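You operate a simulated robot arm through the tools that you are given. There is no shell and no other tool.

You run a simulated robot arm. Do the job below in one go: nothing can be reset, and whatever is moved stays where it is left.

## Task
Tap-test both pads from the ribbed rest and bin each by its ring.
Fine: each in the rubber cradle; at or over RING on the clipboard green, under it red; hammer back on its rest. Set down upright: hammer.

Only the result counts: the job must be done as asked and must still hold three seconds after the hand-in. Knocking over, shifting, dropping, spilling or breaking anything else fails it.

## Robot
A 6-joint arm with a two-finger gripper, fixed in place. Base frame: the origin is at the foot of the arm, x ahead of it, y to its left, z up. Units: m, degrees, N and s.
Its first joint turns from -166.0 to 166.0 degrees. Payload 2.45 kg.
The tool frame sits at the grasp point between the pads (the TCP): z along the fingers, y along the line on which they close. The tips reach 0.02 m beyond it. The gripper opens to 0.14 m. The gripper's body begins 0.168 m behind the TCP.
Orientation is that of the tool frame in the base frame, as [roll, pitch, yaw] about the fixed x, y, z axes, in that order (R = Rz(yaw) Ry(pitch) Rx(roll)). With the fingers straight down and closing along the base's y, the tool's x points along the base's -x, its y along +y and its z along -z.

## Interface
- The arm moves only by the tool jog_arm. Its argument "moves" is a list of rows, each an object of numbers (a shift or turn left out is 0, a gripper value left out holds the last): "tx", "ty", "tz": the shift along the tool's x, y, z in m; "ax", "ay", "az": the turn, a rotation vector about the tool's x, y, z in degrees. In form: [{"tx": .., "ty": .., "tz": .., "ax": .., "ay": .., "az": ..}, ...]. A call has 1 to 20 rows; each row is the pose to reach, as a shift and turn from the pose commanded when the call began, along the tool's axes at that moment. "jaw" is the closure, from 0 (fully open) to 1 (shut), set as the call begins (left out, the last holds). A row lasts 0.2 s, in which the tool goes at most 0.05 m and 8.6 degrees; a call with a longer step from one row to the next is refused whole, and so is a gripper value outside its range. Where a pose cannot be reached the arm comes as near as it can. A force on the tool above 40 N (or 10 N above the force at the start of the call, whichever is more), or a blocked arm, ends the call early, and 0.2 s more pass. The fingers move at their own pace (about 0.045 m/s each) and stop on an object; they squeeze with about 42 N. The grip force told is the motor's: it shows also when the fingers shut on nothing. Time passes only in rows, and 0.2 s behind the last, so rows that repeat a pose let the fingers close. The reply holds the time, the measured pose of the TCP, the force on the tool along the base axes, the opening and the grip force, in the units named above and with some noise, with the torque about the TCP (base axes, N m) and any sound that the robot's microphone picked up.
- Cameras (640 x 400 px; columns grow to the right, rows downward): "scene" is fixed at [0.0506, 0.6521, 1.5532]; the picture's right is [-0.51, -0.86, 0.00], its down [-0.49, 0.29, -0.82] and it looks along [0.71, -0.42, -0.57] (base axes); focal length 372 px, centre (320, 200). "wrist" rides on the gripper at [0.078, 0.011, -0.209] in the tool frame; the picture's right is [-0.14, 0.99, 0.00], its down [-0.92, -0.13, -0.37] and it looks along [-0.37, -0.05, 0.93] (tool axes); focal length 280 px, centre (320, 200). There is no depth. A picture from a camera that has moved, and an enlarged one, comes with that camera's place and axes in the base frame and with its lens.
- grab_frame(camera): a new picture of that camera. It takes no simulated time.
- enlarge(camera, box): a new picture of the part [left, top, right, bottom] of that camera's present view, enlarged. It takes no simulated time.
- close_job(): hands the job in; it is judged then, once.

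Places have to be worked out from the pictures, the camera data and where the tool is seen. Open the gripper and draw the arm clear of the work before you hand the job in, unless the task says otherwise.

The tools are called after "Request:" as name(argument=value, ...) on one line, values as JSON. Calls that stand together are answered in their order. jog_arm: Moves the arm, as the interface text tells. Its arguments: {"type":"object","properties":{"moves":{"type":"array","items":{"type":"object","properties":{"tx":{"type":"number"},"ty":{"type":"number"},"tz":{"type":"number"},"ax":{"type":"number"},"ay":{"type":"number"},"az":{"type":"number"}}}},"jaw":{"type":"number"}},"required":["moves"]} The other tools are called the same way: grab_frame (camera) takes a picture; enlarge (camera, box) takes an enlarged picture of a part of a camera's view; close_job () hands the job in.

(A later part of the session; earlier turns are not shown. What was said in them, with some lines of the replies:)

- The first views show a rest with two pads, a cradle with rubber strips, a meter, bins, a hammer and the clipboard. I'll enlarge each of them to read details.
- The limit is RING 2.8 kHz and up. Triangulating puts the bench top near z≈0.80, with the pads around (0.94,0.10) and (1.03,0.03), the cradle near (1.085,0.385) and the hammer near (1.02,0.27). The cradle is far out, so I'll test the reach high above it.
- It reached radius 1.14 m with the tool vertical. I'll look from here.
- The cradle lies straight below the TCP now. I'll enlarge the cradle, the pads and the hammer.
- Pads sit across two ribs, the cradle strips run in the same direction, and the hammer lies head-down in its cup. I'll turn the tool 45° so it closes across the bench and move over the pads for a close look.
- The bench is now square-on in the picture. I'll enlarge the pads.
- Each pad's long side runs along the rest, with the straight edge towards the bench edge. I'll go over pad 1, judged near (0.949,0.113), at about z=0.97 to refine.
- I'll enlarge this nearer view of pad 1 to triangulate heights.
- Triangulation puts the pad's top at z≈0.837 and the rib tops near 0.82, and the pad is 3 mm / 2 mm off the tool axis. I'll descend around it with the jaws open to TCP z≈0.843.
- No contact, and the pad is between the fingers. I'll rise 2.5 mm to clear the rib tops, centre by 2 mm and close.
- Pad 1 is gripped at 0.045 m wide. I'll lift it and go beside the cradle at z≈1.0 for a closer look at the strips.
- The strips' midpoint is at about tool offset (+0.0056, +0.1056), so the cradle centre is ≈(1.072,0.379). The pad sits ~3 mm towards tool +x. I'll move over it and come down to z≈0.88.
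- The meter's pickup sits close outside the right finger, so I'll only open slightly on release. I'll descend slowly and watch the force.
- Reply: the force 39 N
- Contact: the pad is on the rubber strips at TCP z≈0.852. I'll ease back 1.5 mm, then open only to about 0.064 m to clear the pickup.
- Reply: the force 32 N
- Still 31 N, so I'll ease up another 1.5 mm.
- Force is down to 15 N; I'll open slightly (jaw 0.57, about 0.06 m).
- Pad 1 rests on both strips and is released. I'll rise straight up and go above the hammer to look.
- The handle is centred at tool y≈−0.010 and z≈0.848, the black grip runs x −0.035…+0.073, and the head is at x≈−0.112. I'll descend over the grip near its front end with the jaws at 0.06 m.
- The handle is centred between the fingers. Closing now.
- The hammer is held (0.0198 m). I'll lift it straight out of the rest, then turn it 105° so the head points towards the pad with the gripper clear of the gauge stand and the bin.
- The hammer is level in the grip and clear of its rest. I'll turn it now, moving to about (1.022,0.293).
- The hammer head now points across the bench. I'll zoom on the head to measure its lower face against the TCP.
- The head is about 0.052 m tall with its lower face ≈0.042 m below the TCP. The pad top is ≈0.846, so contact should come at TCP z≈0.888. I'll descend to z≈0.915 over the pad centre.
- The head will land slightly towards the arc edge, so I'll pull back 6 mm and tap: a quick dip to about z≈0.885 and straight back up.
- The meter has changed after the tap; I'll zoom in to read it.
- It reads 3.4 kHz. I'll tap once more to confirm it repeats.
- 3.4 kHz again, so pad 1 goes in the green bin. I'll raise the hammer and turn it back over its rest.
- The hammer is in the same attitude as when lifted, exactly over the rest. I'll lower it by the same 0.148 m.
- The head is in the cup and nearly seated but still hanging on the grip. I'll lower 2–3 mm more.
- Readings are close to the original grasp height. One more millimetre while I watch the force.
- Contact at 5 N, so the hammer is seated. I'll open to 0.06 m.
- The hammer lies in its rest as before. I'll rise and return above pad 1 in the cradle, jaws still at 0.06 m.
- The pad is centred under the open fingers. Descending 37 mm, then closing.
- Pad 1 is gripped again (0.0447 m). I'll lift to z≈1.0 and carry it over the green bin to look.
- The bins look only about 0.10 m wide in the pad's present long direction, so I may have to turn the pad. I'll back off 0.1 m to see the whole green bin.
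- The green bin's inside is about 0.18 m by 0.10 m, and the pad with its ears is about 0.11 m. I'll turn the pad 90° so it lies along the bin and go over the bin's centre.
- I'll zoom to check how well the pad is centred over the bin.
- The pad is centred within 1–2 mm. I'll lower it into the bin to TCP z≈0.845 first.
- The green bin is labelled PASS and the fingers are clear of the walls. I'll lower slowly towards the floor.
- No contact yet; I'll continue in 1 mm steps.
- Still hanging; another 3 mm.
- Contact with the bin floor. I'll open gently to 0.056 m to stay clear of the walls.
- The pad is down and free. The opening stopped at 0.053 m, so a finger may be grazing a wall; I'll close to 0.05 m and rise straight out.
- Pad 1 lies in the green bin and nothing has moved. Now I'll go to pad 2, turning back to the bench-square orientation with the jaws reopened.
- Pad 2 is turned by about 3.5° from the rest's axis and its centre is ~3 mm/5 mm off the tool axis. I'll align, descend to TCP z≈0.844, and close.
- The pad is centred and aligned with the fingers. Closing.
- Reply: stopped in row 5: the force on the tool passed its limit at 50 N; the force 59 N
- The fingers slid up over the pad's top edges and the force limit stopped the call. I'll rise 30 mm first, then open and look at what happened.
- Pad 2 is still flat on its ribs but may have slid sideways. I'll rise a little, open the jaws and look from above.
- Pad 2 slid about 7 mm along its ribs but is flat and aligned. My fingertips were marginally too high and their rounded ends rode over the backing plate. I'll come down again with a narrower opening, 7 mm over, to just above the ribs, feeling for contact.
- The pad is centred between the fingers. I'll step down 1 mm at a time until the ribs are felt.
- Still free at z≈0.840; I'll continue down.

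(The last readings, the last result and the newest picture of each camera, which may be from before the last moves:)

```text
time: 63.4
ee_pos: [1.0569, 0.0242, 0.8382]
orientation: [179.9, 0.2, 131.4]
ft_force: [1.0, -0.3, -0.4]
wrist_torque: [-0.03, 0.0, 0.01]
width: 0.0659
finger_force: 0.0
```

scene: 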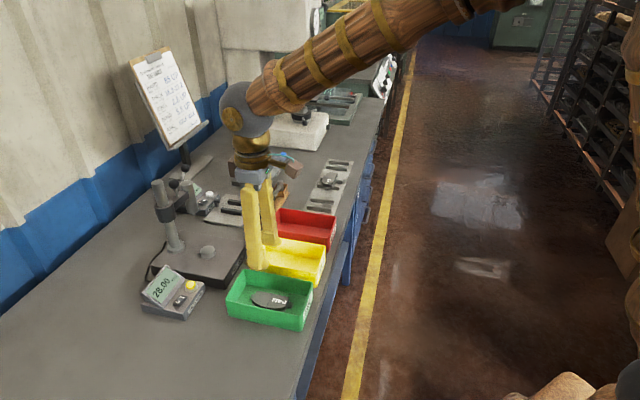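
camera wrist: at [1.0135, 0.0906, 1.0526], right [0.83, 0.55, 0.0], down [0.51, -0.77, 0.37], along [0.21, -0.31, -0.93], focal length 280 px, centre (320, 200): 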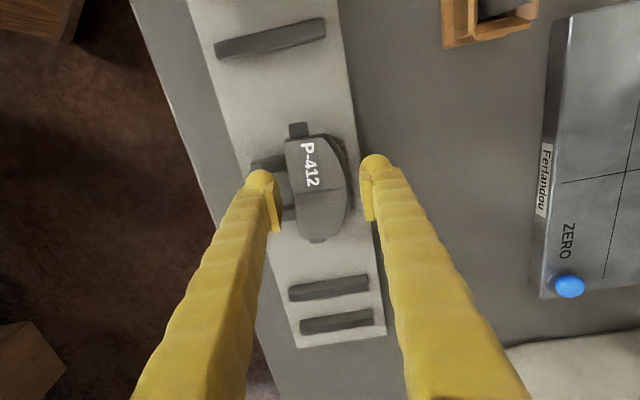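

No contact at z≈0.838, which is 6 mm lower than the failed try. Closing here.

Request:
jog_arm(moves=[{"tz": 0}, {"tz": 0}, {"tz": 0}, {"tz": 0}], jaw=1)

Request:
grab_frame(camera="wrist")

```text
time: 64.4
ee_pos: [1.0572, 0.0244, 0.8414]
orientation: [179.8, 0.2, 131.4]
ft_force: [-4.4, 0.7, 31.6]
wrist_torque: [0.64, -0.48, 0.09]
width: 0.0451
finger_force: 42.3
```

```text
taken
camera wrist: at [1.0131, 0.0907, 1.0492], right [0.83, 0.55, 0.0], down [0.51, -0.77, 0.37], along [0.21, -0.31, -0.93], focal length 280 px, centre (320, 200)
```

wrist: 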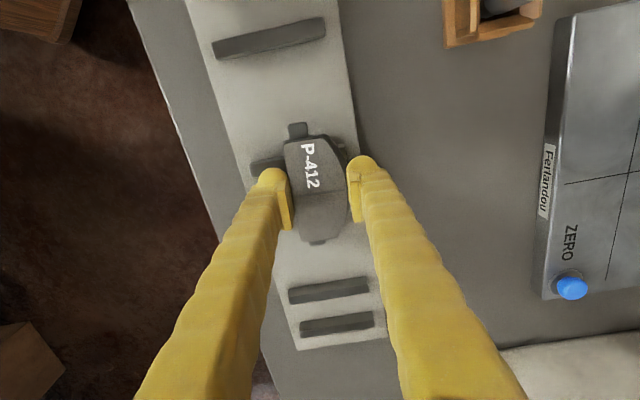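

Gripped at 0.0451 m like pad 1, with an upward push because the tips rest on the ribs. I'll lift gently and check the hold.

Request:
jog_arm(moves=[{"tz": -0.002}, {"tz": -0.004}, {"tz": -0.008}, {"tz": -0.015}])

Request:
grab_frame(camera="wrist")

Request:
enlarge(camera="scene", box=[300, 140, 370, 210])

```text
time: 65.4
ee_pos: [1.0574, 0.0253, 0.853]
orientation: [179.9, 0.0, 131.3]
ft_force: [0.7, -1.4, -2.6]
wrist_torque: [-0.01, 0.0, 0.0]
width: 0.0448
finger_force: 42.4
```

```text
taken
camera wrist: at [1.0131, 0.0913, 1.0614], right [0.83, 0.55, 0.0], down [0.51, -0.77, 0.37], along [0.21, -0.31, -0.93], focal length 280 px, centre (320, 200)
```

wrist: 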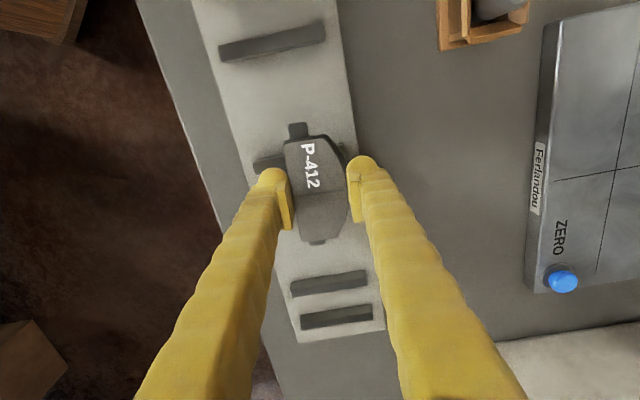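

```text
5.71 times, centred on (335, 175) of scene
camera zoom: at [0.0506, 0.6521, 1.5532], right [-0.51, -0.86, 0.0], down [-0.49, 0.29, -0.82], along [0.71, -0.42, -0.57], focal length 2125 px, centre (234, 343)
```

zoom: 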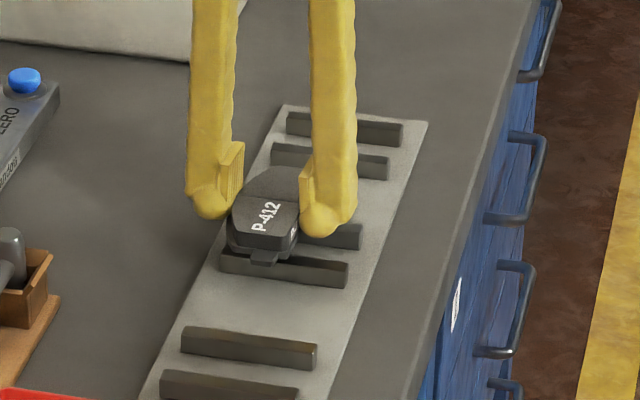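

Pad 2 is held level. I'll lift it and carry it over the cradle, squaring the yaw back by 3.5°.

Request:
jog_arm(moves=[{"tz": -0.04}, {"tz": -0.08}, {"tz": -0.12}, {"tz": -0.147}, {"tx": 0.0315, "ty": 0.0304, "tz": -0.147, "az": -0.5}, {"tx": 0.063, "ty": 0.0608, "tz": -0.147, "az": -1}, {"tx": 0.0945, "ty": 0.0912, "tz": -0.147, "az": -1.5}, {"tx": 0.126, "ty": 0.1217, "tz": -0.147, "az": -2}, {"tx": 0.1576, "ty": 0.1521, "tz": -0.147, "az": -2.5}, {"tx": 0.1891, "ty": 0.1825, "tz": -0.147, "az": -3}, {"tx": 0.2206, "ty": 0.2129, "tz": -0.147, "az": -3.5}, {"tx": 0.2521, "ty": 0.2433, "tz": -0.147, "az": -3.5}, {"tx": 0.2521, "ty": 0.2433, "tz": -0.147, "az": -3.5}])

Request:
grab_frame(camera="wrist")

```text
time: 68.2
ee_pos: [1.0712, 0.3756, 0.9996]
orientation: [179.9, 0.3, 134.8]
ft_force: [0.3, -0.2, -3.4]
wrist_torque: [0.0, -0.01, 0.01]
width: 0.0447
finger_force: 41.9
```

```text
taken
camera wrist: at [1.0245, 0.439, 1.2086], right [0.8, 0.6, 0.0], down [0.56, -0.74, 0.37], along [0.23, -0.29, -0.93], focal length 280 px, centre (320, 200)
```

wrist: 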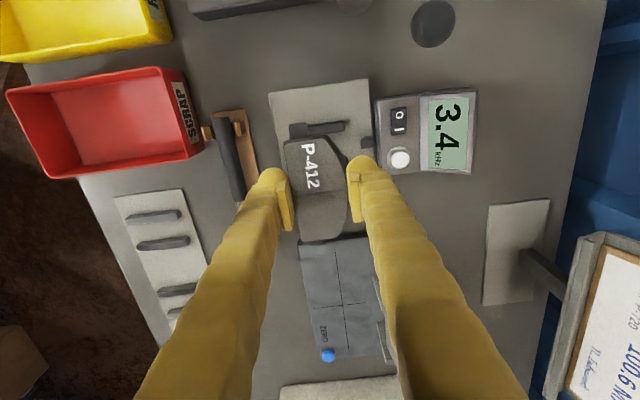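

Over the cradle now. I'll descend to z≈0.860, then feel for contact.

Request:
jog_arm(moves=[{"tz": 0.04}, {"tz": 0.08}, {"tz": 0.11}, {"tz": 0.13}, {"tz": 0.14}])

Request:
jog_arm(moves=[{"tz": 0.002}, {"tz": 0.004}])

```text
time: 69.4
ee_pos: [1.0716, 0.3761, 0.8597]
orientation: [179.9, 0.1, 134.9]
ft_force: [-0.1, -0.2, -3.0]
wrist_torque: [0.01, -0.02, -0.03]
width: 0.045
finger_force: 41.8
```

```text
time: 70.0
ee_pos: [1.0723, 0.3746, 0.8565]
orientation: [179.9, 0.2, 135.0]
ft_force: [-0.2, 0.0, -2.5]
wrist_torque: [0.03, -0.01, -0.01]
width: 0.045
finger_force: 42.1
```

Free still; stepping down in 1 mm increments.

Request:
jog_arm(moves=[{"tz": 0.001}, {"tz": 0.002}])

Request:
jog_arm(moves=[{"tz": 0.0005}, {"tz": 0.001}])

```text
time: 70.6
ee_pos: [1.0727, 0.3748, 0.8553]
orientation: [179.9, 0.1, 134.9]
ft_force: [0.1, -0.5, -3.1]
wrist_torque: [0.02, -0.02, 0.02]
width: 0.0445
finger_force: 41.9
```

```text
time: 71.2
ee_pos: [1.074, 0.3744, 0.8526]
orientation: [179.9, 0.2, 134.9]
ft_force: [0.2, 0.2, -2.3]
wrist_torque: [-0.02, -0.01, 0.01]
width: 0.0448
finger_force: 41.9
```

Request:
jog_arm(moves=[{"tz": 0.0005}, {"tz": 0.001}])

Request:
jog_arm(moves=[{"tz": 0.0005}, {"tz": 0.001}])

```text
time: 71.8
ee_pos: [1.0719, 0.3743, 0.8533]
orientation: [179.9, 0.2, 135.0]
ft_force: [-0.1, -0.1, -2.3]
wrist_torque: [0.0, 0.0, -0.03]
width: 0.0449
finger_force: 42.2
```

```text
time: 72.4
ee_pos: [1.0725, 0.3742, 0.8518]
orientation: [180.0, 0.2, 134.8]
ft_force: [0.1, -1.3, -2.5]
wrist_torque: [-0.01, 0.02, 0.01]
width: 0.0449
finger_force: 42.3
```

Commanded z is about 0.851 and the pad is still hanging. I'll continue a millimetre at a time, watching the force.

Request:
jog_arm(moves=[{"tz": 0.0005}, {"tz": 0.001}])

Request:
enlarge(camera="scene", box=[190, 170, 270, 230])

```text
time: 73.0
ee_pos: [1.0714, 0.374, 0.8512]
orientation: [179.8, 0.3, 134.8]
ft_force: [-0.5, -2.0, 6.5]
wrist_torque: [0.05, -0.25, -0.01]
width: 0.0449
finger_force: 41.7
```

```text
6.67 times, centred on (230, 200) of scene
camera zoom: at [0.0506, 0.6521, 1.5532], right [-0.51, -0.86, 0.0], down [-0.49, 0.29, -0.82], along [0.71, -0.42, -0.57], focal length 2479 px, centre (920, 200)
```

zoom: 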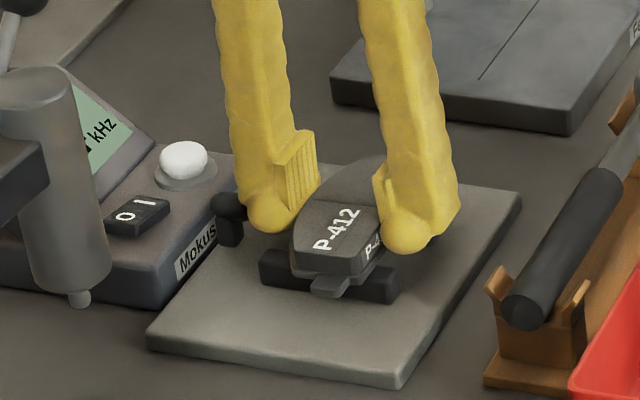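

Contact now (about 9 N taken up), with the pad across both strips. I'll open to 0.06 m and rise.

Request:
jog_arm(moves=[{"tz": 0}, {"tz": 0}, {"tz": 0}], jaw=0.57)

Request:
grab_frame(camera="wrist")

Request:
enlarge(camera="scene", box=[190, 170, 270, 230])

```text
time: 73.8
ee_pos: [1.0726, 0.3752, 0.8493]
orientation: [179.9, 0.2, 135.0]
ft_force: [-0.1, 0.7, -0.6]
wrist_torque: [0.03, 0.0, 0.02]
width: 0.0602
finger_force: 0.0
```

```text
taken
camera wrist: at [1.0252, 0.4384, 1.059], right [0.8, 0.6, 0.0], down [0.56, -0.74, 0.37], along [0.23, -0.29, -0.93], focal length 280 px, centre (320, 200)
```

wrist: 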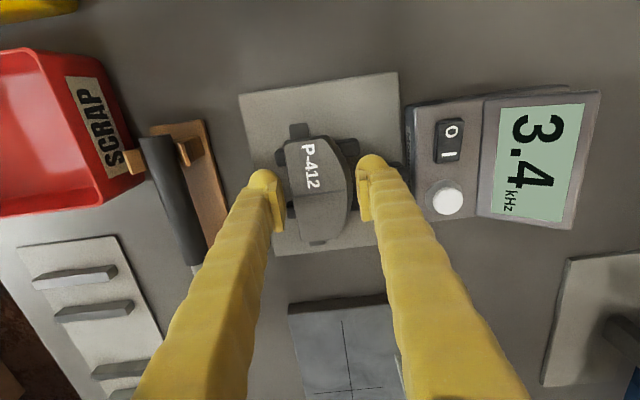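

```text
6.67 times, centred on (230, 200) of scene
camera zoom: at [0.0506, 0.6521, 1.5532], right [-0.51, -0.86, 0.0], down [-0.49, 0.29, -0.82], along [0.71, -0.42, -0.57], focal length 2479 px, centre (920, 200)
```

zoom: 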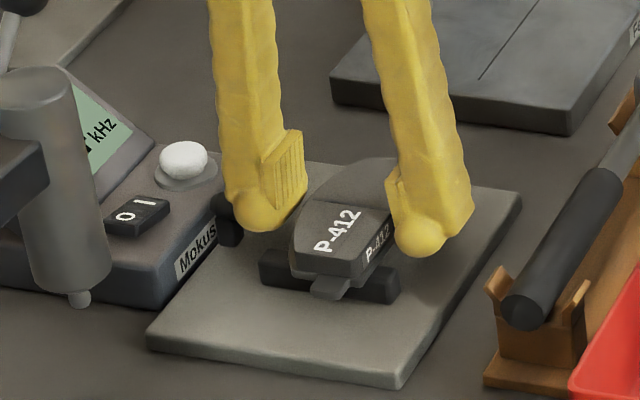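

Pad 2 is set on the strips and free. I'll rise, go back to the hammer by the same offset as before, and descend over its grip.

Request:
jog_arm(moves=[{"tz": -0.03}, {"tz": -0.07}, {"tz": -0.11}, {"tz": -0.15}, {"tx": -0.009, "ty": -0.039, "tz": -0.15}, {"tx": -0.018, "ty": -0.078, "tz": -0.15}, {"tx": -0.0277, "ty": -0.1173, "tz": -0.15}, {"tx": -0.0277, "ty": -0.1173, "tz": -0.11}, {"tx": -0.0277, "ty": -0.1173, "tz": -0.07}, {"tx": -0.0277, "ty": -0.1173, "tz": -0.04}])

Request:
grab_frame(camera="wrist")

```text
time: 76.0
ee_pos: [1.0104, 0.2725, 0.8916]
orientation: [179.8, 0.2, 135.0]
ft_force: [0.5, 0.3, 0.4]
wrist_torque: [0.02, 0.0, 0.0]
width: 0.0602
finger_force: 0.0
```

```text
taken
camera wrist: at [0.9635, 0.3362, 1.1005], right [0.8, 0.6, 0.0], down [0.56, -0.74, 0.37], along [0.23, -0.29, -0.93], focal length 280 px, centre (320, 200)
```

wrist: 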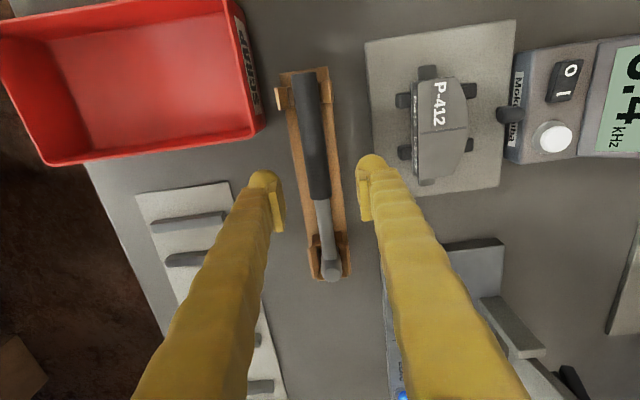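

The handle is centred between the fingers. Descending and closing.

Request:
jog_arm(moves=[{"ty": -0.001, "tz": 0.015}, {"ty": -0.001, "tz": 0.03}, {"ty": -0.001, "tz": 0.04}])

Request:
jog_arm(moves=[{"tz": 0}, {"tz": 0}, {"tz": 0}, {"tz": 0}, {"tz": 0}], jaw=1)

Request:
grab_frame(camera="wrist")

```text
time: 76.8
ee_pos: [1.0097, 0.2716, 0.8507]
orientation: [179.8, 0.2, 134.9]
ft_force: [0.1, -0.6, 0.1]
wrist_torque: [-0.01, 0.0, 0.01]
width: 0.0601
finger_force: 0.1
```

```text
time: 78.0
ee_pos: [1.009, 0.2712, 0.8529]
orientation: [180.0, 0.1, 134.9]
ft_force: [1.0, -0.4, -0.9]
wrist_torque: [-0.01, 0.0, -0.03]
width: 0.0196
finger_force: 42.3
```

```text
taken
camera wrist: at [0.9621, 0.3352, 1.0603], right [0.8, 0.6, 0.0], down [0.56, -0.74, 0.37], along [0.23, -0.29, -0.93], focal length 280 px, centre (320, 200)
```

wrist: 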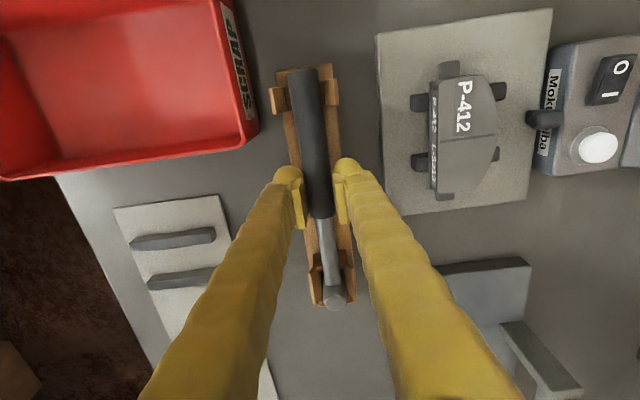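

The hammer is gripped. I'll lift it out and turn it towards the pad exactly as before.

Request:
jog_arm(moves=[{"tz": -0.02}, {"tz": -0.05}, {"tz": -0.1}, {"tz": -0.148}])

Request:
jog_arm(moves=[{"tx": 0.0003, "ty": 0.0017, "az": -7.5}, {"tx": 0.0006, "ty": 0.0035, "az": -15}, {"tx": 0.0008, "ty": 0.0052, "az": -22.5}, {"tx": 0.0011, "ty": 0.007, "az": -30}, {"tx": 0.0014, "ty": 0.0087, "az": -37.5}, {"tx": 0.0017, "ty": 0.0105, "az": -45}, {"tx": 0.002, "ty": 0.0122, "az": -52.5}, {"tx": 0.0022, "ty": 0.0139, "az": -60}, {"tx": 0.0025, "ty": 0.0157, "az": -67.5}, {"tx": 0.0028, "ty": 0.0174, "az": -75}, {"tx": 0.0031, "ty": 0.0192, "az": -82.5}, {"tx": 0.0033, "ty": 0.0209, "az": -90}, {"tx": 0.0036, "ty": 0.0227, "az": -97.5}, {"tx": 0.0039, "ty": 0.0244, "az": -105}])

Request:
jog_arm(moves=[{"tx": 0.004, "tz": 0.02}, {"tx": 0.008, "tz": 0.045}, {"tx": 0.009, "tz": 0.07}, {"tx": 0.009, "tz": 0.085}])

Request:
grab_frame(camera="wrist")

Request:
enlarge(camera="scene", box=[180, 160, 270, 230])

```text
time: 79.0
ee_pos: [1.0074, 0.274, 0.9977]
orientation: [179.9, 0.1, 134.9]
ft_force: [0.8, 0.2, -1.8]
wrist_torque: [-0.02, 0.0, -0.02]
width: 0.02
finger_force: 42.3
```

```text
time: 82.0
ee_pos: [1.0223, 0.2924, 0.9984]
orientation: [-179.9, 0.2, -119.8]
ft_force: [-0.1, -0.2, -0.9]
wrist_torque: [-0.03, 0.0, 0.0]
width: 0.0195
finger_force: 42.0
```

```text
time: 83.0
ee_pos: [1.0157, 0.2823, 0.9134]
orientation: [-179.8, 0.1, -120.0]
ft_force: [0.2, 0.2, -1.4]
wrist_torque: [-0.01, 0.01, 0.02]
width: 0.0195
finger_force: 42.0
```

```text
taken
camera wrist: at [0.9681, 0.2213, 1.1224], right [-0.79, 0.61, 0.0], down [0.57, 0.73, 0.37], along [0.23, 0.29, -0.93], focal length 280 px, centre (320, 200)
```

wrist: 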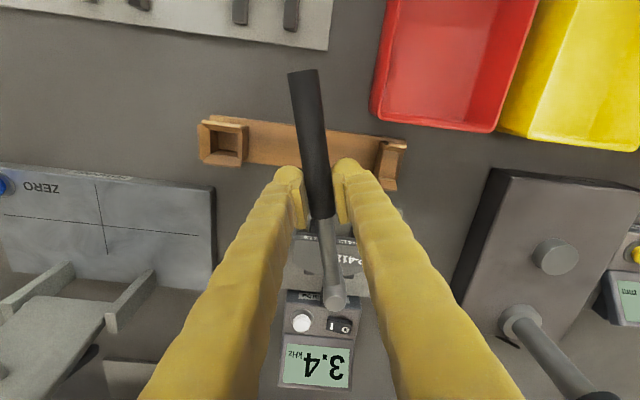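

```text
5.71 times, centred on (225, 195) of scene
camera zoom: at [0.0506, 0.6521, 1.5532], right [-0.51, -0.86, 0.0], down [-0.49, 0.29, -0.82], along [0.71, -0.42, -0.57], focal length 2125 px, centre (863, 229)
```

zoom: 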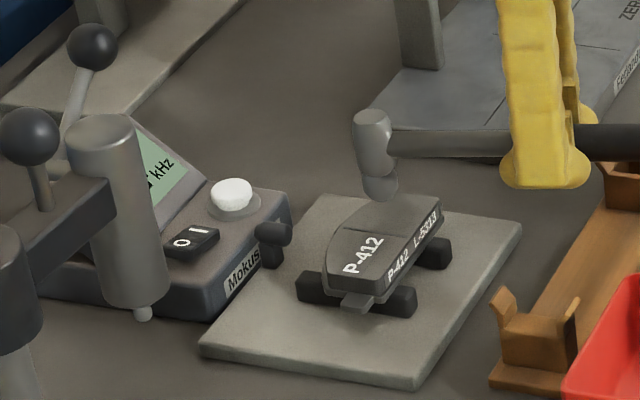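

The head is over the pad centre. Same tap as before.

Request:
jog_arm(moves=[{"tz": 0.01}, {"tz": 0.03}, {"tz": 0.005}, {"tz": 0.0}])

Request:
enlarge(camera="wrist", box=[270, 280, 370, 390])

Request:
enlarge(camera="scene", box=[180, 160, 270, 230])

```text
time: 84.0
ee_pos: [1.0182, 0.2834, 0.9132]
orientation: [-179.8, 0.1, -120.1]
ft_force: [-0.9, 0.0, -1.5]
wrist_torque: [0.0, -0.02, -0.01]
width: 0.0192
finger_force: 42.0
```

```text
3.64 times, centred on (320, 335) of wrist
camera zoom: at [0.9702, 0.2219, 1.1223], right [-0.79, 0.61, 0.0], down [0.57, 0.73, 0.37], along [0.23, 0.29, -0.93], focal length 1020 px, centre (320, -291)
```

zoom: 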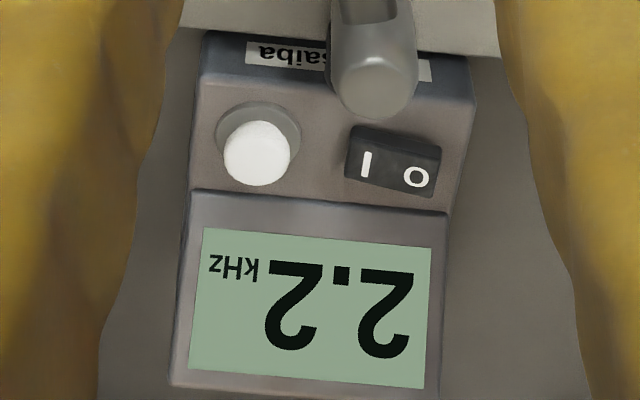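

```text
5.71 times, centred on (225, 195) of scene
camera zoom: at [0.0506, 0.6521, 1.5532], right [-0.51, -0.86, 0.0], down [-0.49, 0.29, -0.82], along [0.71, -0.42, -0.57], focal length 2125 px, centre (863, 229)
```

zoom: 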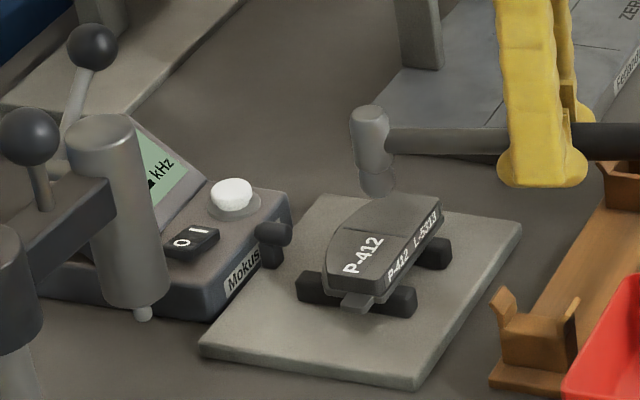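

It reads 2.2 kHz, below 2.8, so pad 2 goes in the red bin. I'll return the hammer to its rest by reversing the moves.

Request:
jog_arm(moves=[{"tx": -0.003, "tz": -0.03}, {"tx": -0.006, "tz": -0.06}, {"tx": -0.009, "tz": -0.085}])

Request:
jog_arm(moves=[{"tx": 0.0018, "ty": 0.0002, "az": 7.5}, {"tx": 0.0035, "ty": 0.0004, "az": 15}, {"tx": 0.0053, "ty": 0.0005, "az": 22.5}, {"tx": 0.007, "ty": 0.0007, "az": 30}, {"tx": 0.0088, "ty": 0.0009, "az": 37.5}, {"tx": 0.0105, "ty": 0.0011, "az": 45}, {"tx": 0.0123, "ty": 0.0013, "az": 52.5}, {"tx": 0.014, "ty": 0.0015, "az": 60}, {"tx": 0.0158, "ty": 0.0016, "az": 67.5}, {"tx": 0.0175, "ty": 0.0018, "az": 75}, {"tx": 0.0193, "ty": 0.002, "az": 82.5}, {"tx": 0.0211, "ty": 0.0022, "az": 90}, {"tx": 0.0228, "ty": 0.0024, "az": 97.5}, {"tx": 0.0246, "ty": 0.0026, "az": 105}])

Request:
grab_frame(camera="wrist")

Request:
enlarge(camera="scene", box=[210, 90, 330, 235])

```text
time: 84.8
ee_pos: [1.023, 0.2914, 0.9972]
orientation: [-179.8, 0.1, -120.0]
ft_force: [0.3, -1.2, -0.8]
wrist_torque: [-0.03, 0.02, -0.01]
width: 0.0193
finger_force: 41.7
```

```text
time: 87.8
ee_pos: [1.0074, 0.2724, 0.9975]
orientation: [179.9, 0.2, 134.9]
ft_force: [-0.6, -1.2, -0.8]
wrist_torque: [0.01, 0.01, 0.01]
width: 0.0192
finger_force: 41.9
```

```text
taken
camera wrist: at [0.9611, 0.3355, 1.2074], right [0.8, 0.6, 0.0], down [0.56, -0.74, 0.37], along [0.23, -0.29, -0.93], focal length 280 px, centre (320, 200)
```

wrist: 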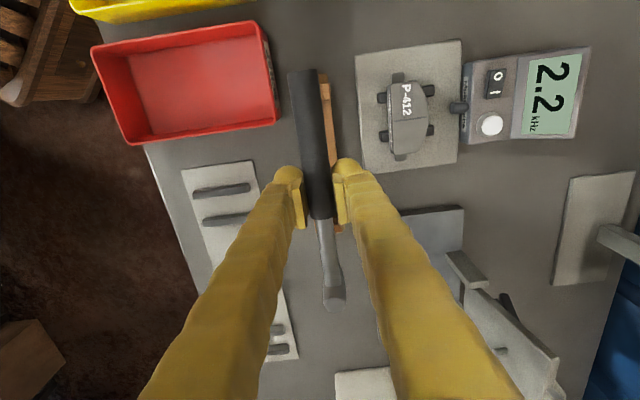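

```text
2.76 times, centred on (270, 162) of scene
camera zoom: at [0.0506, 0.6521, 1.5532], right [-0.51, -0.86, 0.0], down [-0.49, 0.29, -0.82], along [0.71, -0.42, -0.57], focal length 1026 px, centre (458, 303)
```

zoom: 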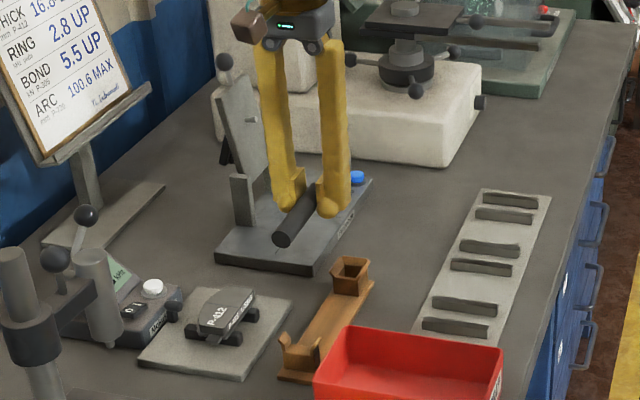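

The hammer is over its rest in the same attitude. Lowering as before.

Request:
jog_arm(moves=[{"tz": 0.04}, {"tz": 0.08}, {"tz": 0.1}, {"tz": 0.115}, {"tz": 0.127}, {"tz": 0.136}, {"tz": 0.141}, {"tz": 0.144}])

Request:
grab_frame(camera="wrist")

Request:
enlarge(camera="scene", box=[230, 160, 320, 235])

```text
time: 89.6
ee_pos: [1.0085, 0.2712, 0.855]
orientation: [179.9, 0.2, 135.0]
ft_force: [0.6, 0.7, -0.5]
wrist_torque: [0.03, 0.03, -0.02]
width: 0.0193
finger_force: 41.9
```

```text
taken
camera wrist: at [0.9612, 0.3349, 1.0631], right [0.8, 0.6, 0.0], down [0.56, -0.74, 0.37], along [0.23, -0.29, -0.93], focal length 280 px, centre (320, 200)
```

wrist: 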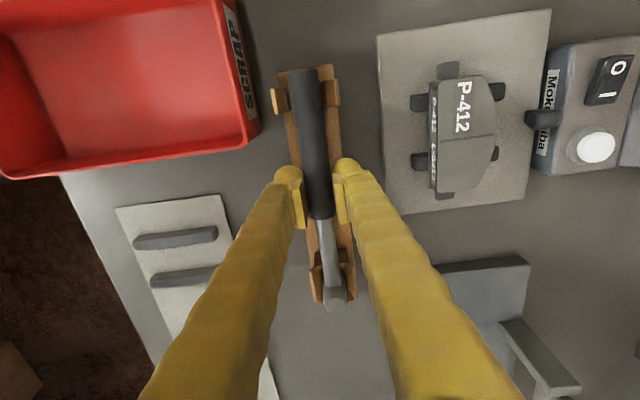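

```text
5.33 times, centred on (275, 198) of scene
camera zoom: at [0.0506, 0.6521, 1.5532], right [-0.51, -0.86, 0.0], down [-0.49, 0.29, -0.82], along [0.71, -0.42, -0.57], focal length 1983 px, centre (560, 213)
```

zoom: 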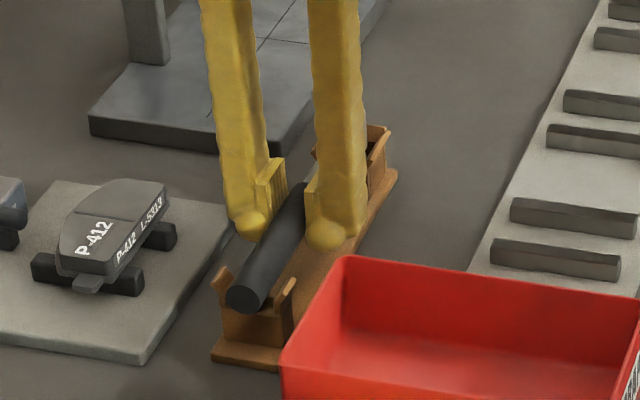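

The head is in the cup and the handle is between the prongs. I'll feel down the last millimetres.

Request:
jog_arm(moves=[{"tz": 0.001}, {"tz": 0.0025}])

Request:
jog_arm(moves=[{"tz": 0.0005}, {"tz": 0.001}])

```text
time: 90.2
ee_pos: [1.0083, 0.271, 0.8523]
orientation: [179.9, 0.1, 134.9]
ft_force: [0.3, 0.1, -1.3]
wrist_torque: [0.03, 0.0, -0.01]
width: 0.0193
finger_force: 42.0
```

```text
time: 90.8
ee_pos: [1.0069, 0.2704, 0.8506]
orientation: [180.0, 0.2, 134.9]
ft_force: [0.7, 0.5, -1.1]
wrist_torque: [0.05, 0.03, 0.02]
width: 0.0193
finger_force: 42.1
```

Request:
jog_arm(moves=[{"tz": 0.0005}, {"tz": 0.001}])

Request:
jog_arm(moves=[{"tz": 0.0003}, {"tz": 0.0007}])

```text
time: 91.4
ee_pos: [1.0075, 0.2713, 0.8496]
orientation: [179.8, 0.2, 134.9]
ft_force: [-0.1, -0.6, 4.7]
wrist_torque: [0.05, 0.05, -0.01]
width: 0.019
finger_force: 42.5
```

```text
time: 92.0
ee_pos: [1.0071, 0.2713, 0.8499]
orientation: [179.8, 0.3, 134.9]
ft_force: [-1.6, 5.7, 9.0]
wrist_torque: [0.0, -0.08, 0.04]
width: 0.0188
finger_force: 41.8
```

Seated, with the push growing to 9 N. I'll open to 0.06 m.

Request:
jog_arm(moves=[{"tz": 0}, {"tz": 0}, {"tz": 0}], jaw=0.57)

Request:
grab_frame(camera="wrist")

Request:
enlarge(camera="scene", box=[230, 160, 320, 235])

```text
time: 92.8
ee_pos: [1.0072, 0.2721, 0.8493]
orientation: [179.9, 0.2, 134.9]
ft_force: [-0.4, 0.5, -1.0]
wrist_torque: [0.01, -0.04, 0.03]
width: 0.0604
finger_force: 0.1
```

```text
taken
camera wrist: at [0.9605, 0.3347, 1.0577], right [0.8, 0.6, 0.0], down [0.56, -0.74, 0.37], along [0.23, -0.29, -0.93], focal length 280 px, centre (320, 200)
```

wrist: 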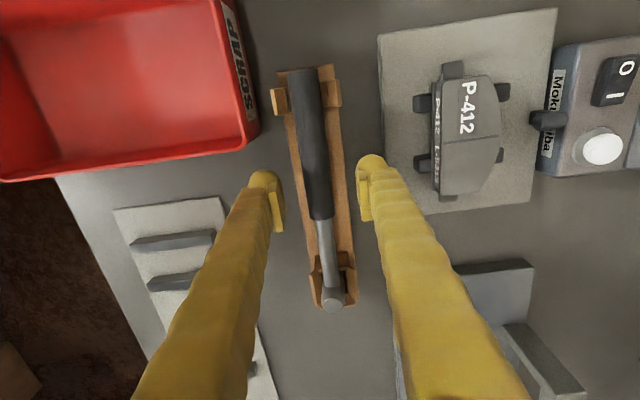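

```text
5.33 times, centred on (275, 198) of scene
camera zoom: at [0.0506, 0.6521, 1.5532], right [-0.51, -0.86, 0.0], down [-0.49, 0.29, -0.82], along [0.71, -0.42, -0.57], focal length 1983 px, centre (560, 213)
```

zoom: 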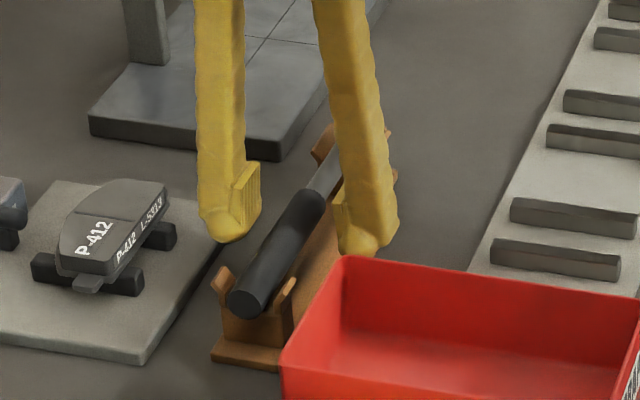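

The hammer is back in its rest. Now I'll rise and go back over pad 2 in the cradle.

Request:
jog_arm(moves=[{"tz": -0.04}, {"tz": -0.08}, {"tz": -0.12}, {"tx": 0.009, "ty": 0.04, "tz": -0.12}, {"tx": 0.018, "ty": 0.08, "tz": -0.12}, {"tx": 0.0269, "ty": 0.1188, "tz": -0.12}, {"tx": 0.0269, "ty": 0.1188, "tz": -0.08}, {"tx": 0.0269, "ty": 0.1188, "tz": -0.04}])

Request:
grab_frame(camera="wrist")

Request:
enlarge(camera="scene", box=[190, 160, 320, 230])

```text
time: 94.6
ee_pos: [1.0742, 0.3758, 0.8892]
orientation: [179.8, 0.1, 134.9]
ft_force: [-0.2, 0.3, 0.8]
wrist_torque: [-0.01, -0.02, -0.01]
width: 0.0605
finger_force: 0.2
```

```text
taken
camera wrist: at [1.0273, 0.4398, 1.0982], right [0.8, 0.6, 0.0], down [0.56, -0.74, 0.37], along [0.23, -0.29, -0.93], focal length 280 px, centre (320, 200)
```

wrist: 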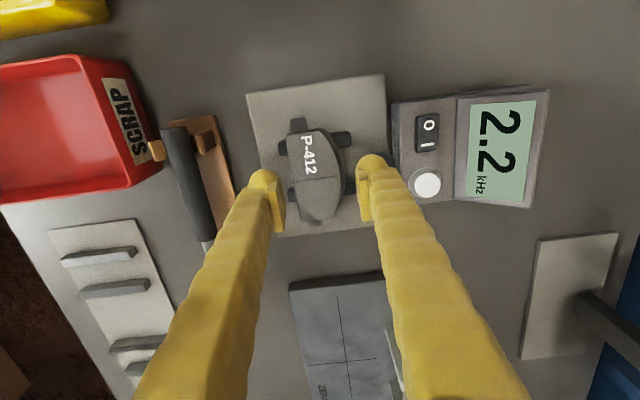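

```text
4.92 times, centred on (255, 195) of scene
camera zoom: at [0.0506, 0.6521, 1.5532], right [-0.51, -0.86, 0.0], down [-0.49, 0.29, -0.82], along [0.71, -0.42, -0.57], focal length 1831 px, centre (640, 225)
```

zoom: 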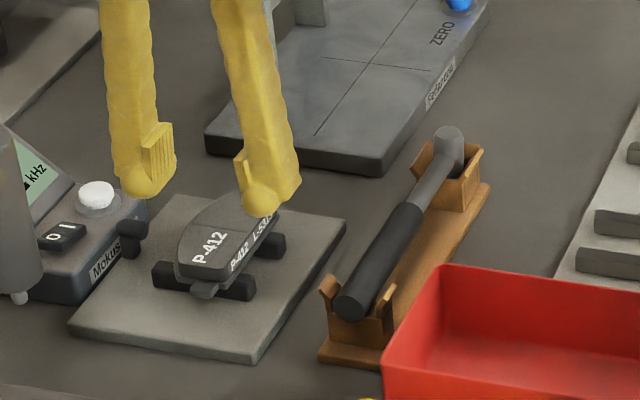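

The hammer rests properly and pad 2 is about 2 mm to the left of centre. I'll correct, descend to z≈0.850 and grip.

Request:
jog_arm(moves=[{"ty": -0.0015, "tz": 0.012}, {"ty": -0.0015, "tz": 0.024}, {"ty": -0.0015, "tz": 0.033}, {"ty": -0.0015, "tz": 0.039}])

Request:
jog_arm(moves=[{"tz": 0}, {"tz": 0}, {"tz": 0}, {"tz": 0}], jaw=1)

Request:
grab_frame(camera="wrist")

```text
time: 95.6
ee_pos: [1.0726, 0.3733, 0.8502]
orientation: [179.8, 0.2, 134.9]
ft_force: [-0.8, 0.0, -0.2]
wrist_torque: [0.01, 0.02, -0.03]
width: 0.0604
finger_force: 0.1
```

```text
time: 96.6
ee_pos: [1.0729, 0.3742, 0.8507]
orientation: [179.8, 0.1, 134.8]
ft_force: [7.3, 5.3, 15.3]
wrist_torque: [0.43, -0.49, -0.05]
width: 0.0447
finger_force: 42.0
```

```text
taken
camera wrist: at [1.0243, 0.4373, 1.0597], right [0.8, 0.6, 0.0], down [0.56, -0.74, 0.37], along [0.23, -0.29, -0.93], focal length 280 px, centre (320, 200)
```

wrist: 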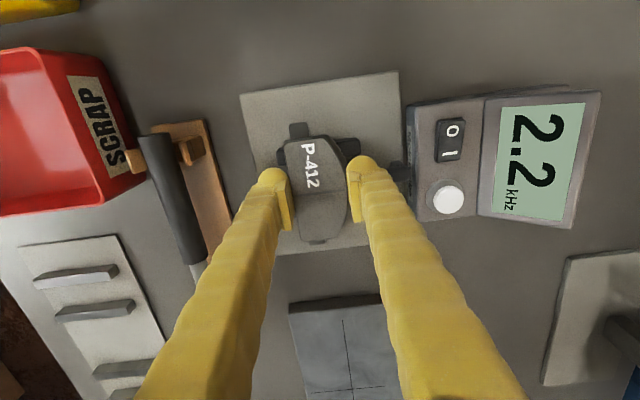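

Pad 2 is gripped (0.0447 m). I'll lift it and carry it over the red bin, turning 90° so it lies along the bin; I judge the bin's centre near (0.841,0.2445).

Request:
jog_arm(moves=[{"tz": -0.01}, {"tz": -0.04}, {"tz": -0.08}, {"tz": -0.12}, {"tz": -0.148}, {"tx": 0.003, "ty": -0.0213, "tz": -0.148, "az": -7.5}, {"tx": 0.0085, "ty": -0.0426, "tz": -0.148, "az": -15}, {"tx": 0.0145, "ty": -0.0639, "tz": -0.148, "az": -22.5}, {"tx": 0.021, "ty": -0.0851, "tz": -0.148, "az": -30}, {"tx": 0.0275, "ty": -0.1064, "tz": -0.148, "az": -37.5}, {"tx": 0.034, "ty": -0.1277, "tz": -0.148, "az": -45}, {"tx": 0.0405, "ty": -0.149, "tz": -0.148, "az": -52.5}, {"tx": 0.047, "ty": -0.1703, "tz": -0.148, "az": -60}, {"tx": 0.0535, "ty": -0.1916, "tz": -0.148, "az": -67.5}, {"tx": 0.06, "ty": -0.2128, "tz": -0.148, "az": -75}, {"tx": 0.0665, "ty": -0.2341, "tz": -0.148, "az": -82.5}, {"tx": 0.0723, "ty": -0.2554, "tz": -0.148, "az": -90}, {"tx": 0.0723, "ty": -0.2554, "tz": -0.118, "az": -90}, {"tx": 0.0723, "ty": -0.2554, "tz": -0.088, "az": -90}])

Request:
grab_frame(camera="wrist")

Request:
enlarge(camera="wrist", box=[230, 40, 400, 260])

Request:
enlarge(camera="scene", box=[210, 160, 350, 340])

```text
time: 100.6
ee_pos: [0.8385, 0.2452, 0.9382]
orientation: [-179.8, 0.2, -135.0]
ft_force: [-1.0, -0.1, -2.8]
wrist_torque: [0.02, 0.02, 0.0]
width: 0.0448
finger_force: 41.8
```

```text
taken
camera wrist: at [0.7758, 0.1973, 1.1466], right [-0.6, 0.8, 0.0], down [0.74, 0.56, 0.37], along [0.3, 0.22, -0.93], focal length 280 px, centre (320, 200)
```

wrist: 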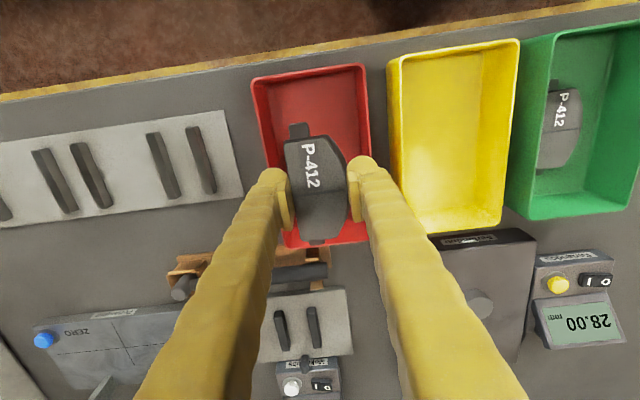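

```text
1.82 times, centred on (315, 150) of wrist
camera zoom: at [0.7758, 0.1973, 1.1466], right [-0.6, 0.8, 0.0], down [0.74, 0.56, 0.37], along [0.3, 0.22, -0.93], focal length 510 px, centre (329, 291)
```

zoom: 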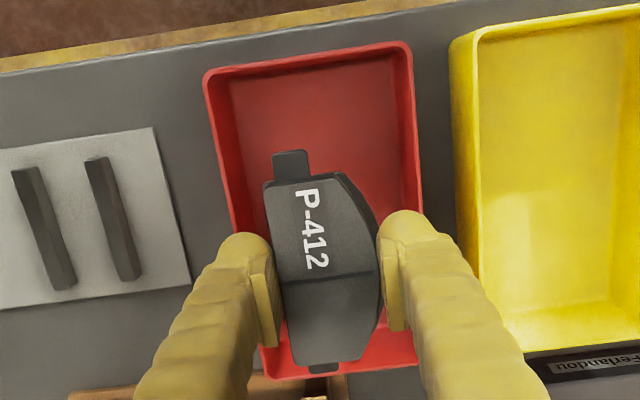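

```text
2.22 times, centred on (280, 250) of scene
camera zoom: at [0.0506, 0.6521, 1.5532], right [-0.51, -0.86, 0.0], down [-0.49, 0.29, -0.82], along [0.71, -0.42, -0.57], focal length 826 px, centre (409, 89)
```

zoom: 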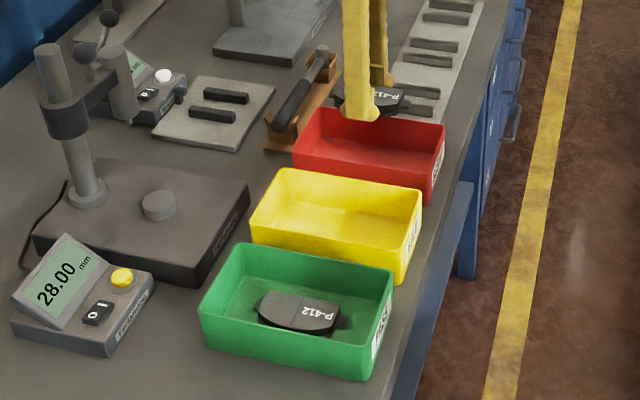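

The pad is centred over the red bin within a millimetre. Lowering into it.

Request:
jog_arm(moves=[{"tz": 0.02}, {"tz": 0.04}, {"tz": 0.06}, {"tz": 0.075}, {"tz": 0.085}, {"tz": 0.093}])

Request:
grab_frame(camera="wrist")

Request:
enlarge(camera="scene", box=[240, 170, 360, 270])

```text
time: 102.0
ee_pos: [0.8395, 0.2454, 0.8425]
orientation: [-179.8, 0.1, -135.1]
ft_force: [0.1, -0.4, -3.3]
wrist_torque: [-0.03, 0.02, 0.01]
width: 0.0445
finger_force: 42.1
```

```text
taken
camera wrist: at [0.7775, 0.198, 1.0523], right [-0.6, 0.8, 0.0], down [0.74, 0.56, 0.37], along [0.3, 0.22, -0.93], focal length 280 px, centre (320, 200)
```

wrist: 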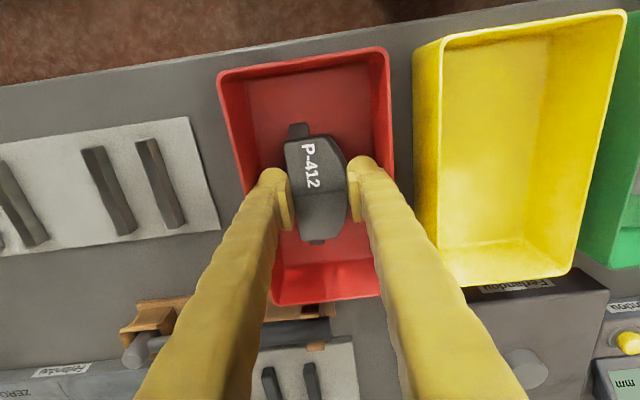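

```text
4.00 times, centred on (300, 220) of scene
camera zoom: at [0.0506, 0.6521, 1.5532], right [-0.51, -0.86, 0.0], down [-0.49, 0.29, -0.82], along [0.71, -0.42, -0.57], focal length 1488 px, centre (400, 120)
```

zoom: 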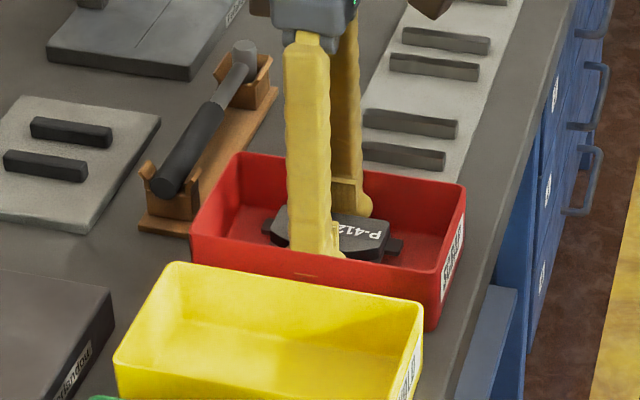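

Walls are clear on both sides. Continuing down in small steps.

Request:
jog_arm(moves=[{"tz": 0.005}, {"tz": 0.01}, {"tz": 0.012}])

Request:
jog_arm(moves=[{"tz": 0.001}, {"tz": 0.002}])

```text
time: 102.8
ee_pos: [0.8394, 0.2443, 0.8318]
orientation: [-179.8, 0.1, -135.1]
ft_force: [-0.7, 0.0, -3.0]
wrist_torque: [-0.02, 0.0, -0.02]
width: 0.045
finger_force: 42.0
```

```text
time: 103.4
ee_pos: [0.8398, 0.2434, 0.831]
orientation: [-179.8, 0.1, -135.1]
ft_force: [-0.2, -0.1, -3.0]
wrist_torque: [0.02, -0.02, 0.0]
width: 0.0447
finger_force: 42.4
```

Request:
jog_arm(moves=[{"tz": 0.001}, {"tz": 0.002}])

Request:
jog_arm(moves=[{"tz": 0.0005}, {"tz": 0.001}])

```text
time: 104.0
ee_pos: [0.8399, 0.2444, 0.8282]
orientation: [-179.8, 0.0, -135.0]
ft_force: [-0.2, 0.4, -2.5]
wrist_torque: [0.04, 0.01, -0.01]
width: 0.0449
finger_force: 41.7
```

```text
time: 104.6
ee_pos: [0.84, 0.244, 0.8284]
orientation: [-179.8, 0.1, -135.2]
ft_force: [-1.7, -0.5, 1.4]
wrist_torque: [0.05, 0.1, 0.0]
width: 0.0447
finger_force: 42.2
```

First contact with the floor. Another half millimetre, then I'll open slightly to 0.052 m.

Request:
jog_arm(moves=[{"tz": 0.0005}])

Request:
jog_arm(moves=[{"tz": 0}, {"tz": 0}, {"tz": 0}], jaw=0.635)

Request:
grab_frame(camera="wrist")

```text
time: 105.0
ee_pos: [0.8402, 0.2455, 0.8289]
orientation: [-179.8, 0.1, -135.0]
ft_force: [-4.0, -0.9, 10.6]
wrist_torque: [0.26, 0.32, 0.11]
width: 0.0449
finger_force: 41.8
```

```text
time: 105.8
ee_pos: [0.8406, 0.2458, 0.8281]
orientation: [-179.8, -0.1, -135.1]
ft_force: [-0.9, 0.8, -0.8]
wrist_torque: [0.0, 0.03, 0.01]
width: 0.0508
finger_force: 0.1
```

```text
taken
camera wrist: at [0.7777, 0.1976, 1.0357], right [-0.6, 0.8, 0.0], down [0.74, 0.56, 0.37], along [0.3, 0.22, -0.93], focal length 280 px, centre (320, 200)
```

wrist: 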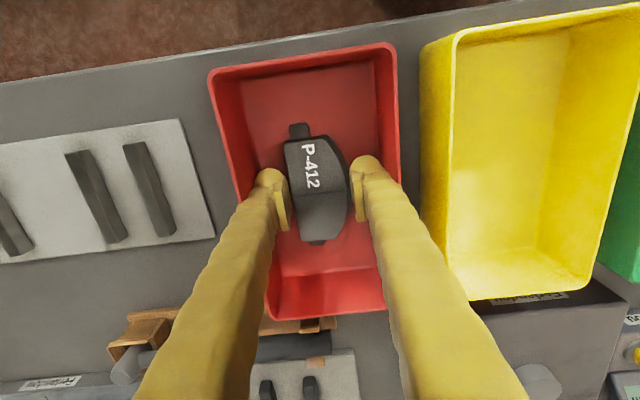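

The pad is released on the red bin's floor with the fingers clear of it. Rising straight out.

Request:
jog_arm(moves=[{"tz": -0.005}, {"tz": -0.02}, {"tz": -0.05}, {"tz": -0.09}, {"tz": -0.13}, {"tz": -0.17}, {"tz": -0.21}, {"tz": -0.25}])

Request:
grab_frame(camera="wrist")

Request:
grab_frame(camera="scene")

```text
time: 107.6
ee_pos: [0.8392, 0.2425, 1.0774]
orientation: [-179.8, 0.1, -135.2]
ft_force: [0.5, -0.2, -0.1]
wrist_torque: [0.02, 0.01, 0.01]
width: 0.0511
finger_force: 0.0
```

```text
taken
camera wrist: at [0.7759, 0.1952, 1.2864], right [-0.6, 0.8, 0.0], down [0.74, 0.56, 0.37], along [0.3, 0.22, -0.93], focal length 280 px, centre (320, 200)
```

wrist: 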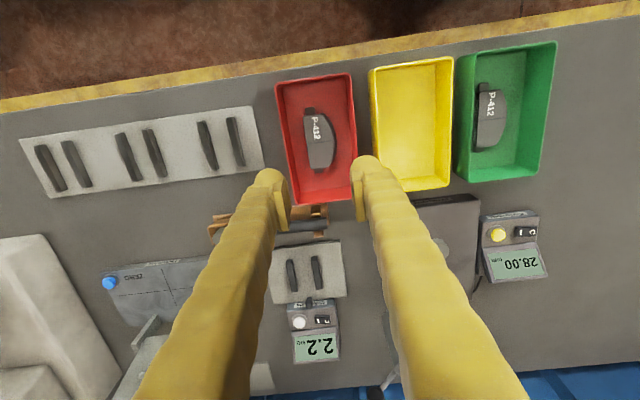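

```text
taken
```

scene: 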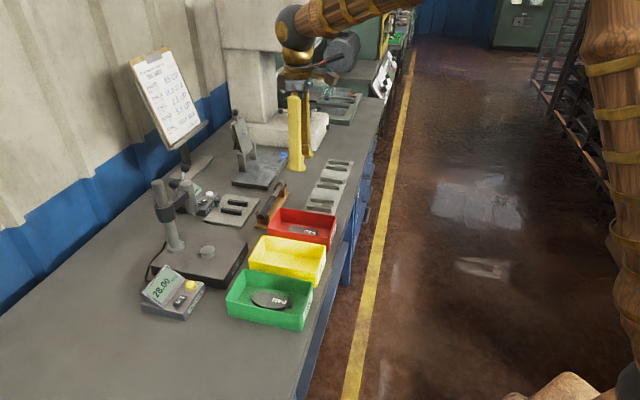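

Both pads are in their bins, the hammer is on its rest and nothing else has moved. I'll open the gripper and draw back clear of the bench.

Request:
jog_arm(moves=[{"tx": 0.03, "tz": -0.02}, {"tx": 0.06, "tz": -0.04}, {"tx": 0.09, "tz": -0.05}, {"tx": 0.12, "tz": -0.05}, {"tx": 0.16, "tz": -0.05}, {"tx": 0.2, "tz": -0.05}, {"tx": 0.2, "tz": -0.05}, {"tx": 0.2, "tz": -0.05}], jaw=0)

Request:
enlarge(camera="scene", box=[140, 140, 360, 340])

Request:
enlarge(camera="scene", box=[240, 170, 310, 235])

```text
time: 109.4
ee_pos: [0.6989, 0.1025, 1.1246]
orientation: [-179.7, 0.1, -135.1]
ft_force: [0.1, 0.0, -0.8]
wrist_torque: [0.02, 0.02, 0.01]
width: 0.1396
finger_force: 0.1
```

```text
2.00 times, centred on (250, 240) of scene
camera zoom: at [0.0506, 0.6521, 1.5532], right [-0.51, -0.86, 0.0], down [-0.49, 0.29, -0.82], along [0.71, -0.42, -0.57], focal length 744 px, centre (460, 120)
```

zoom: 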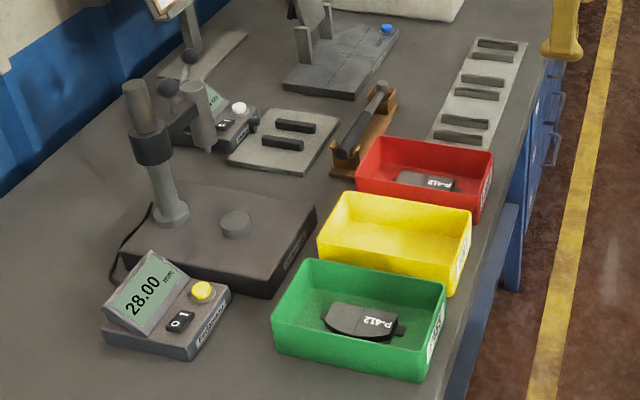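

```text
6.15 times, centred on (275, 202) of scene
camera zoom: at [0.0506, 0.6521, 1.5532], right [-0.51, -0.86, 0.0], down [-0.49, 0.29, -0.82], along [0.71, -0.42, -0.57], focal length 2289 px, centre (597, 185)
```

zoom: 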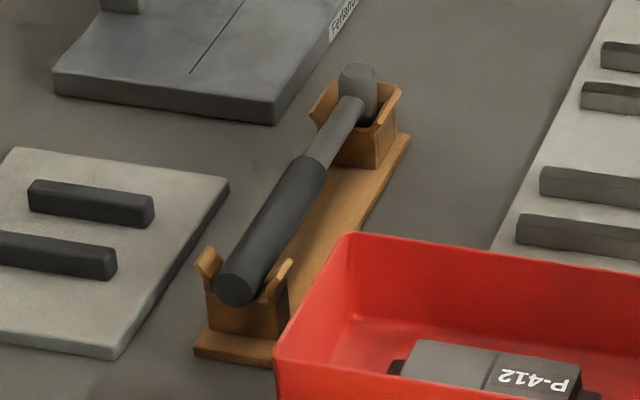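

The final views show the 3.4 kHz pad in the green bin, the 2.2 kHz pad in the red bin, and the hammer seated head-down in its rest. The arm is clear and open, so I'm handing in.

Request:
close_job()

```text
The job is handed in.
```

Both pads were tap-tested in the rubber cradle against the clipboard's RING limit of 2.8 kHz and binned. The job is handed in.

| Pad | Ring | Bin |
|---|---|---|
| L-5320 (nearest the red bin on the rest) | 3.4 kHz, same on a second tap | Green |
| L-5313 (next along the rest) | 2.2 kHz, one tap | Red |

- **Hammer:** it is back on its rest, head down in the cup as it was at the start. The gripper is open and clear of the bench.
- **Slip on the second pad:** on the first try my fingers rode up over pad L-5313, pressed on it with about 56 N, and pushed it about 7 mm along its ribs. It stayed flat, and the second grip held.
- **Other items:** nothing else looked moved in the final pictures.
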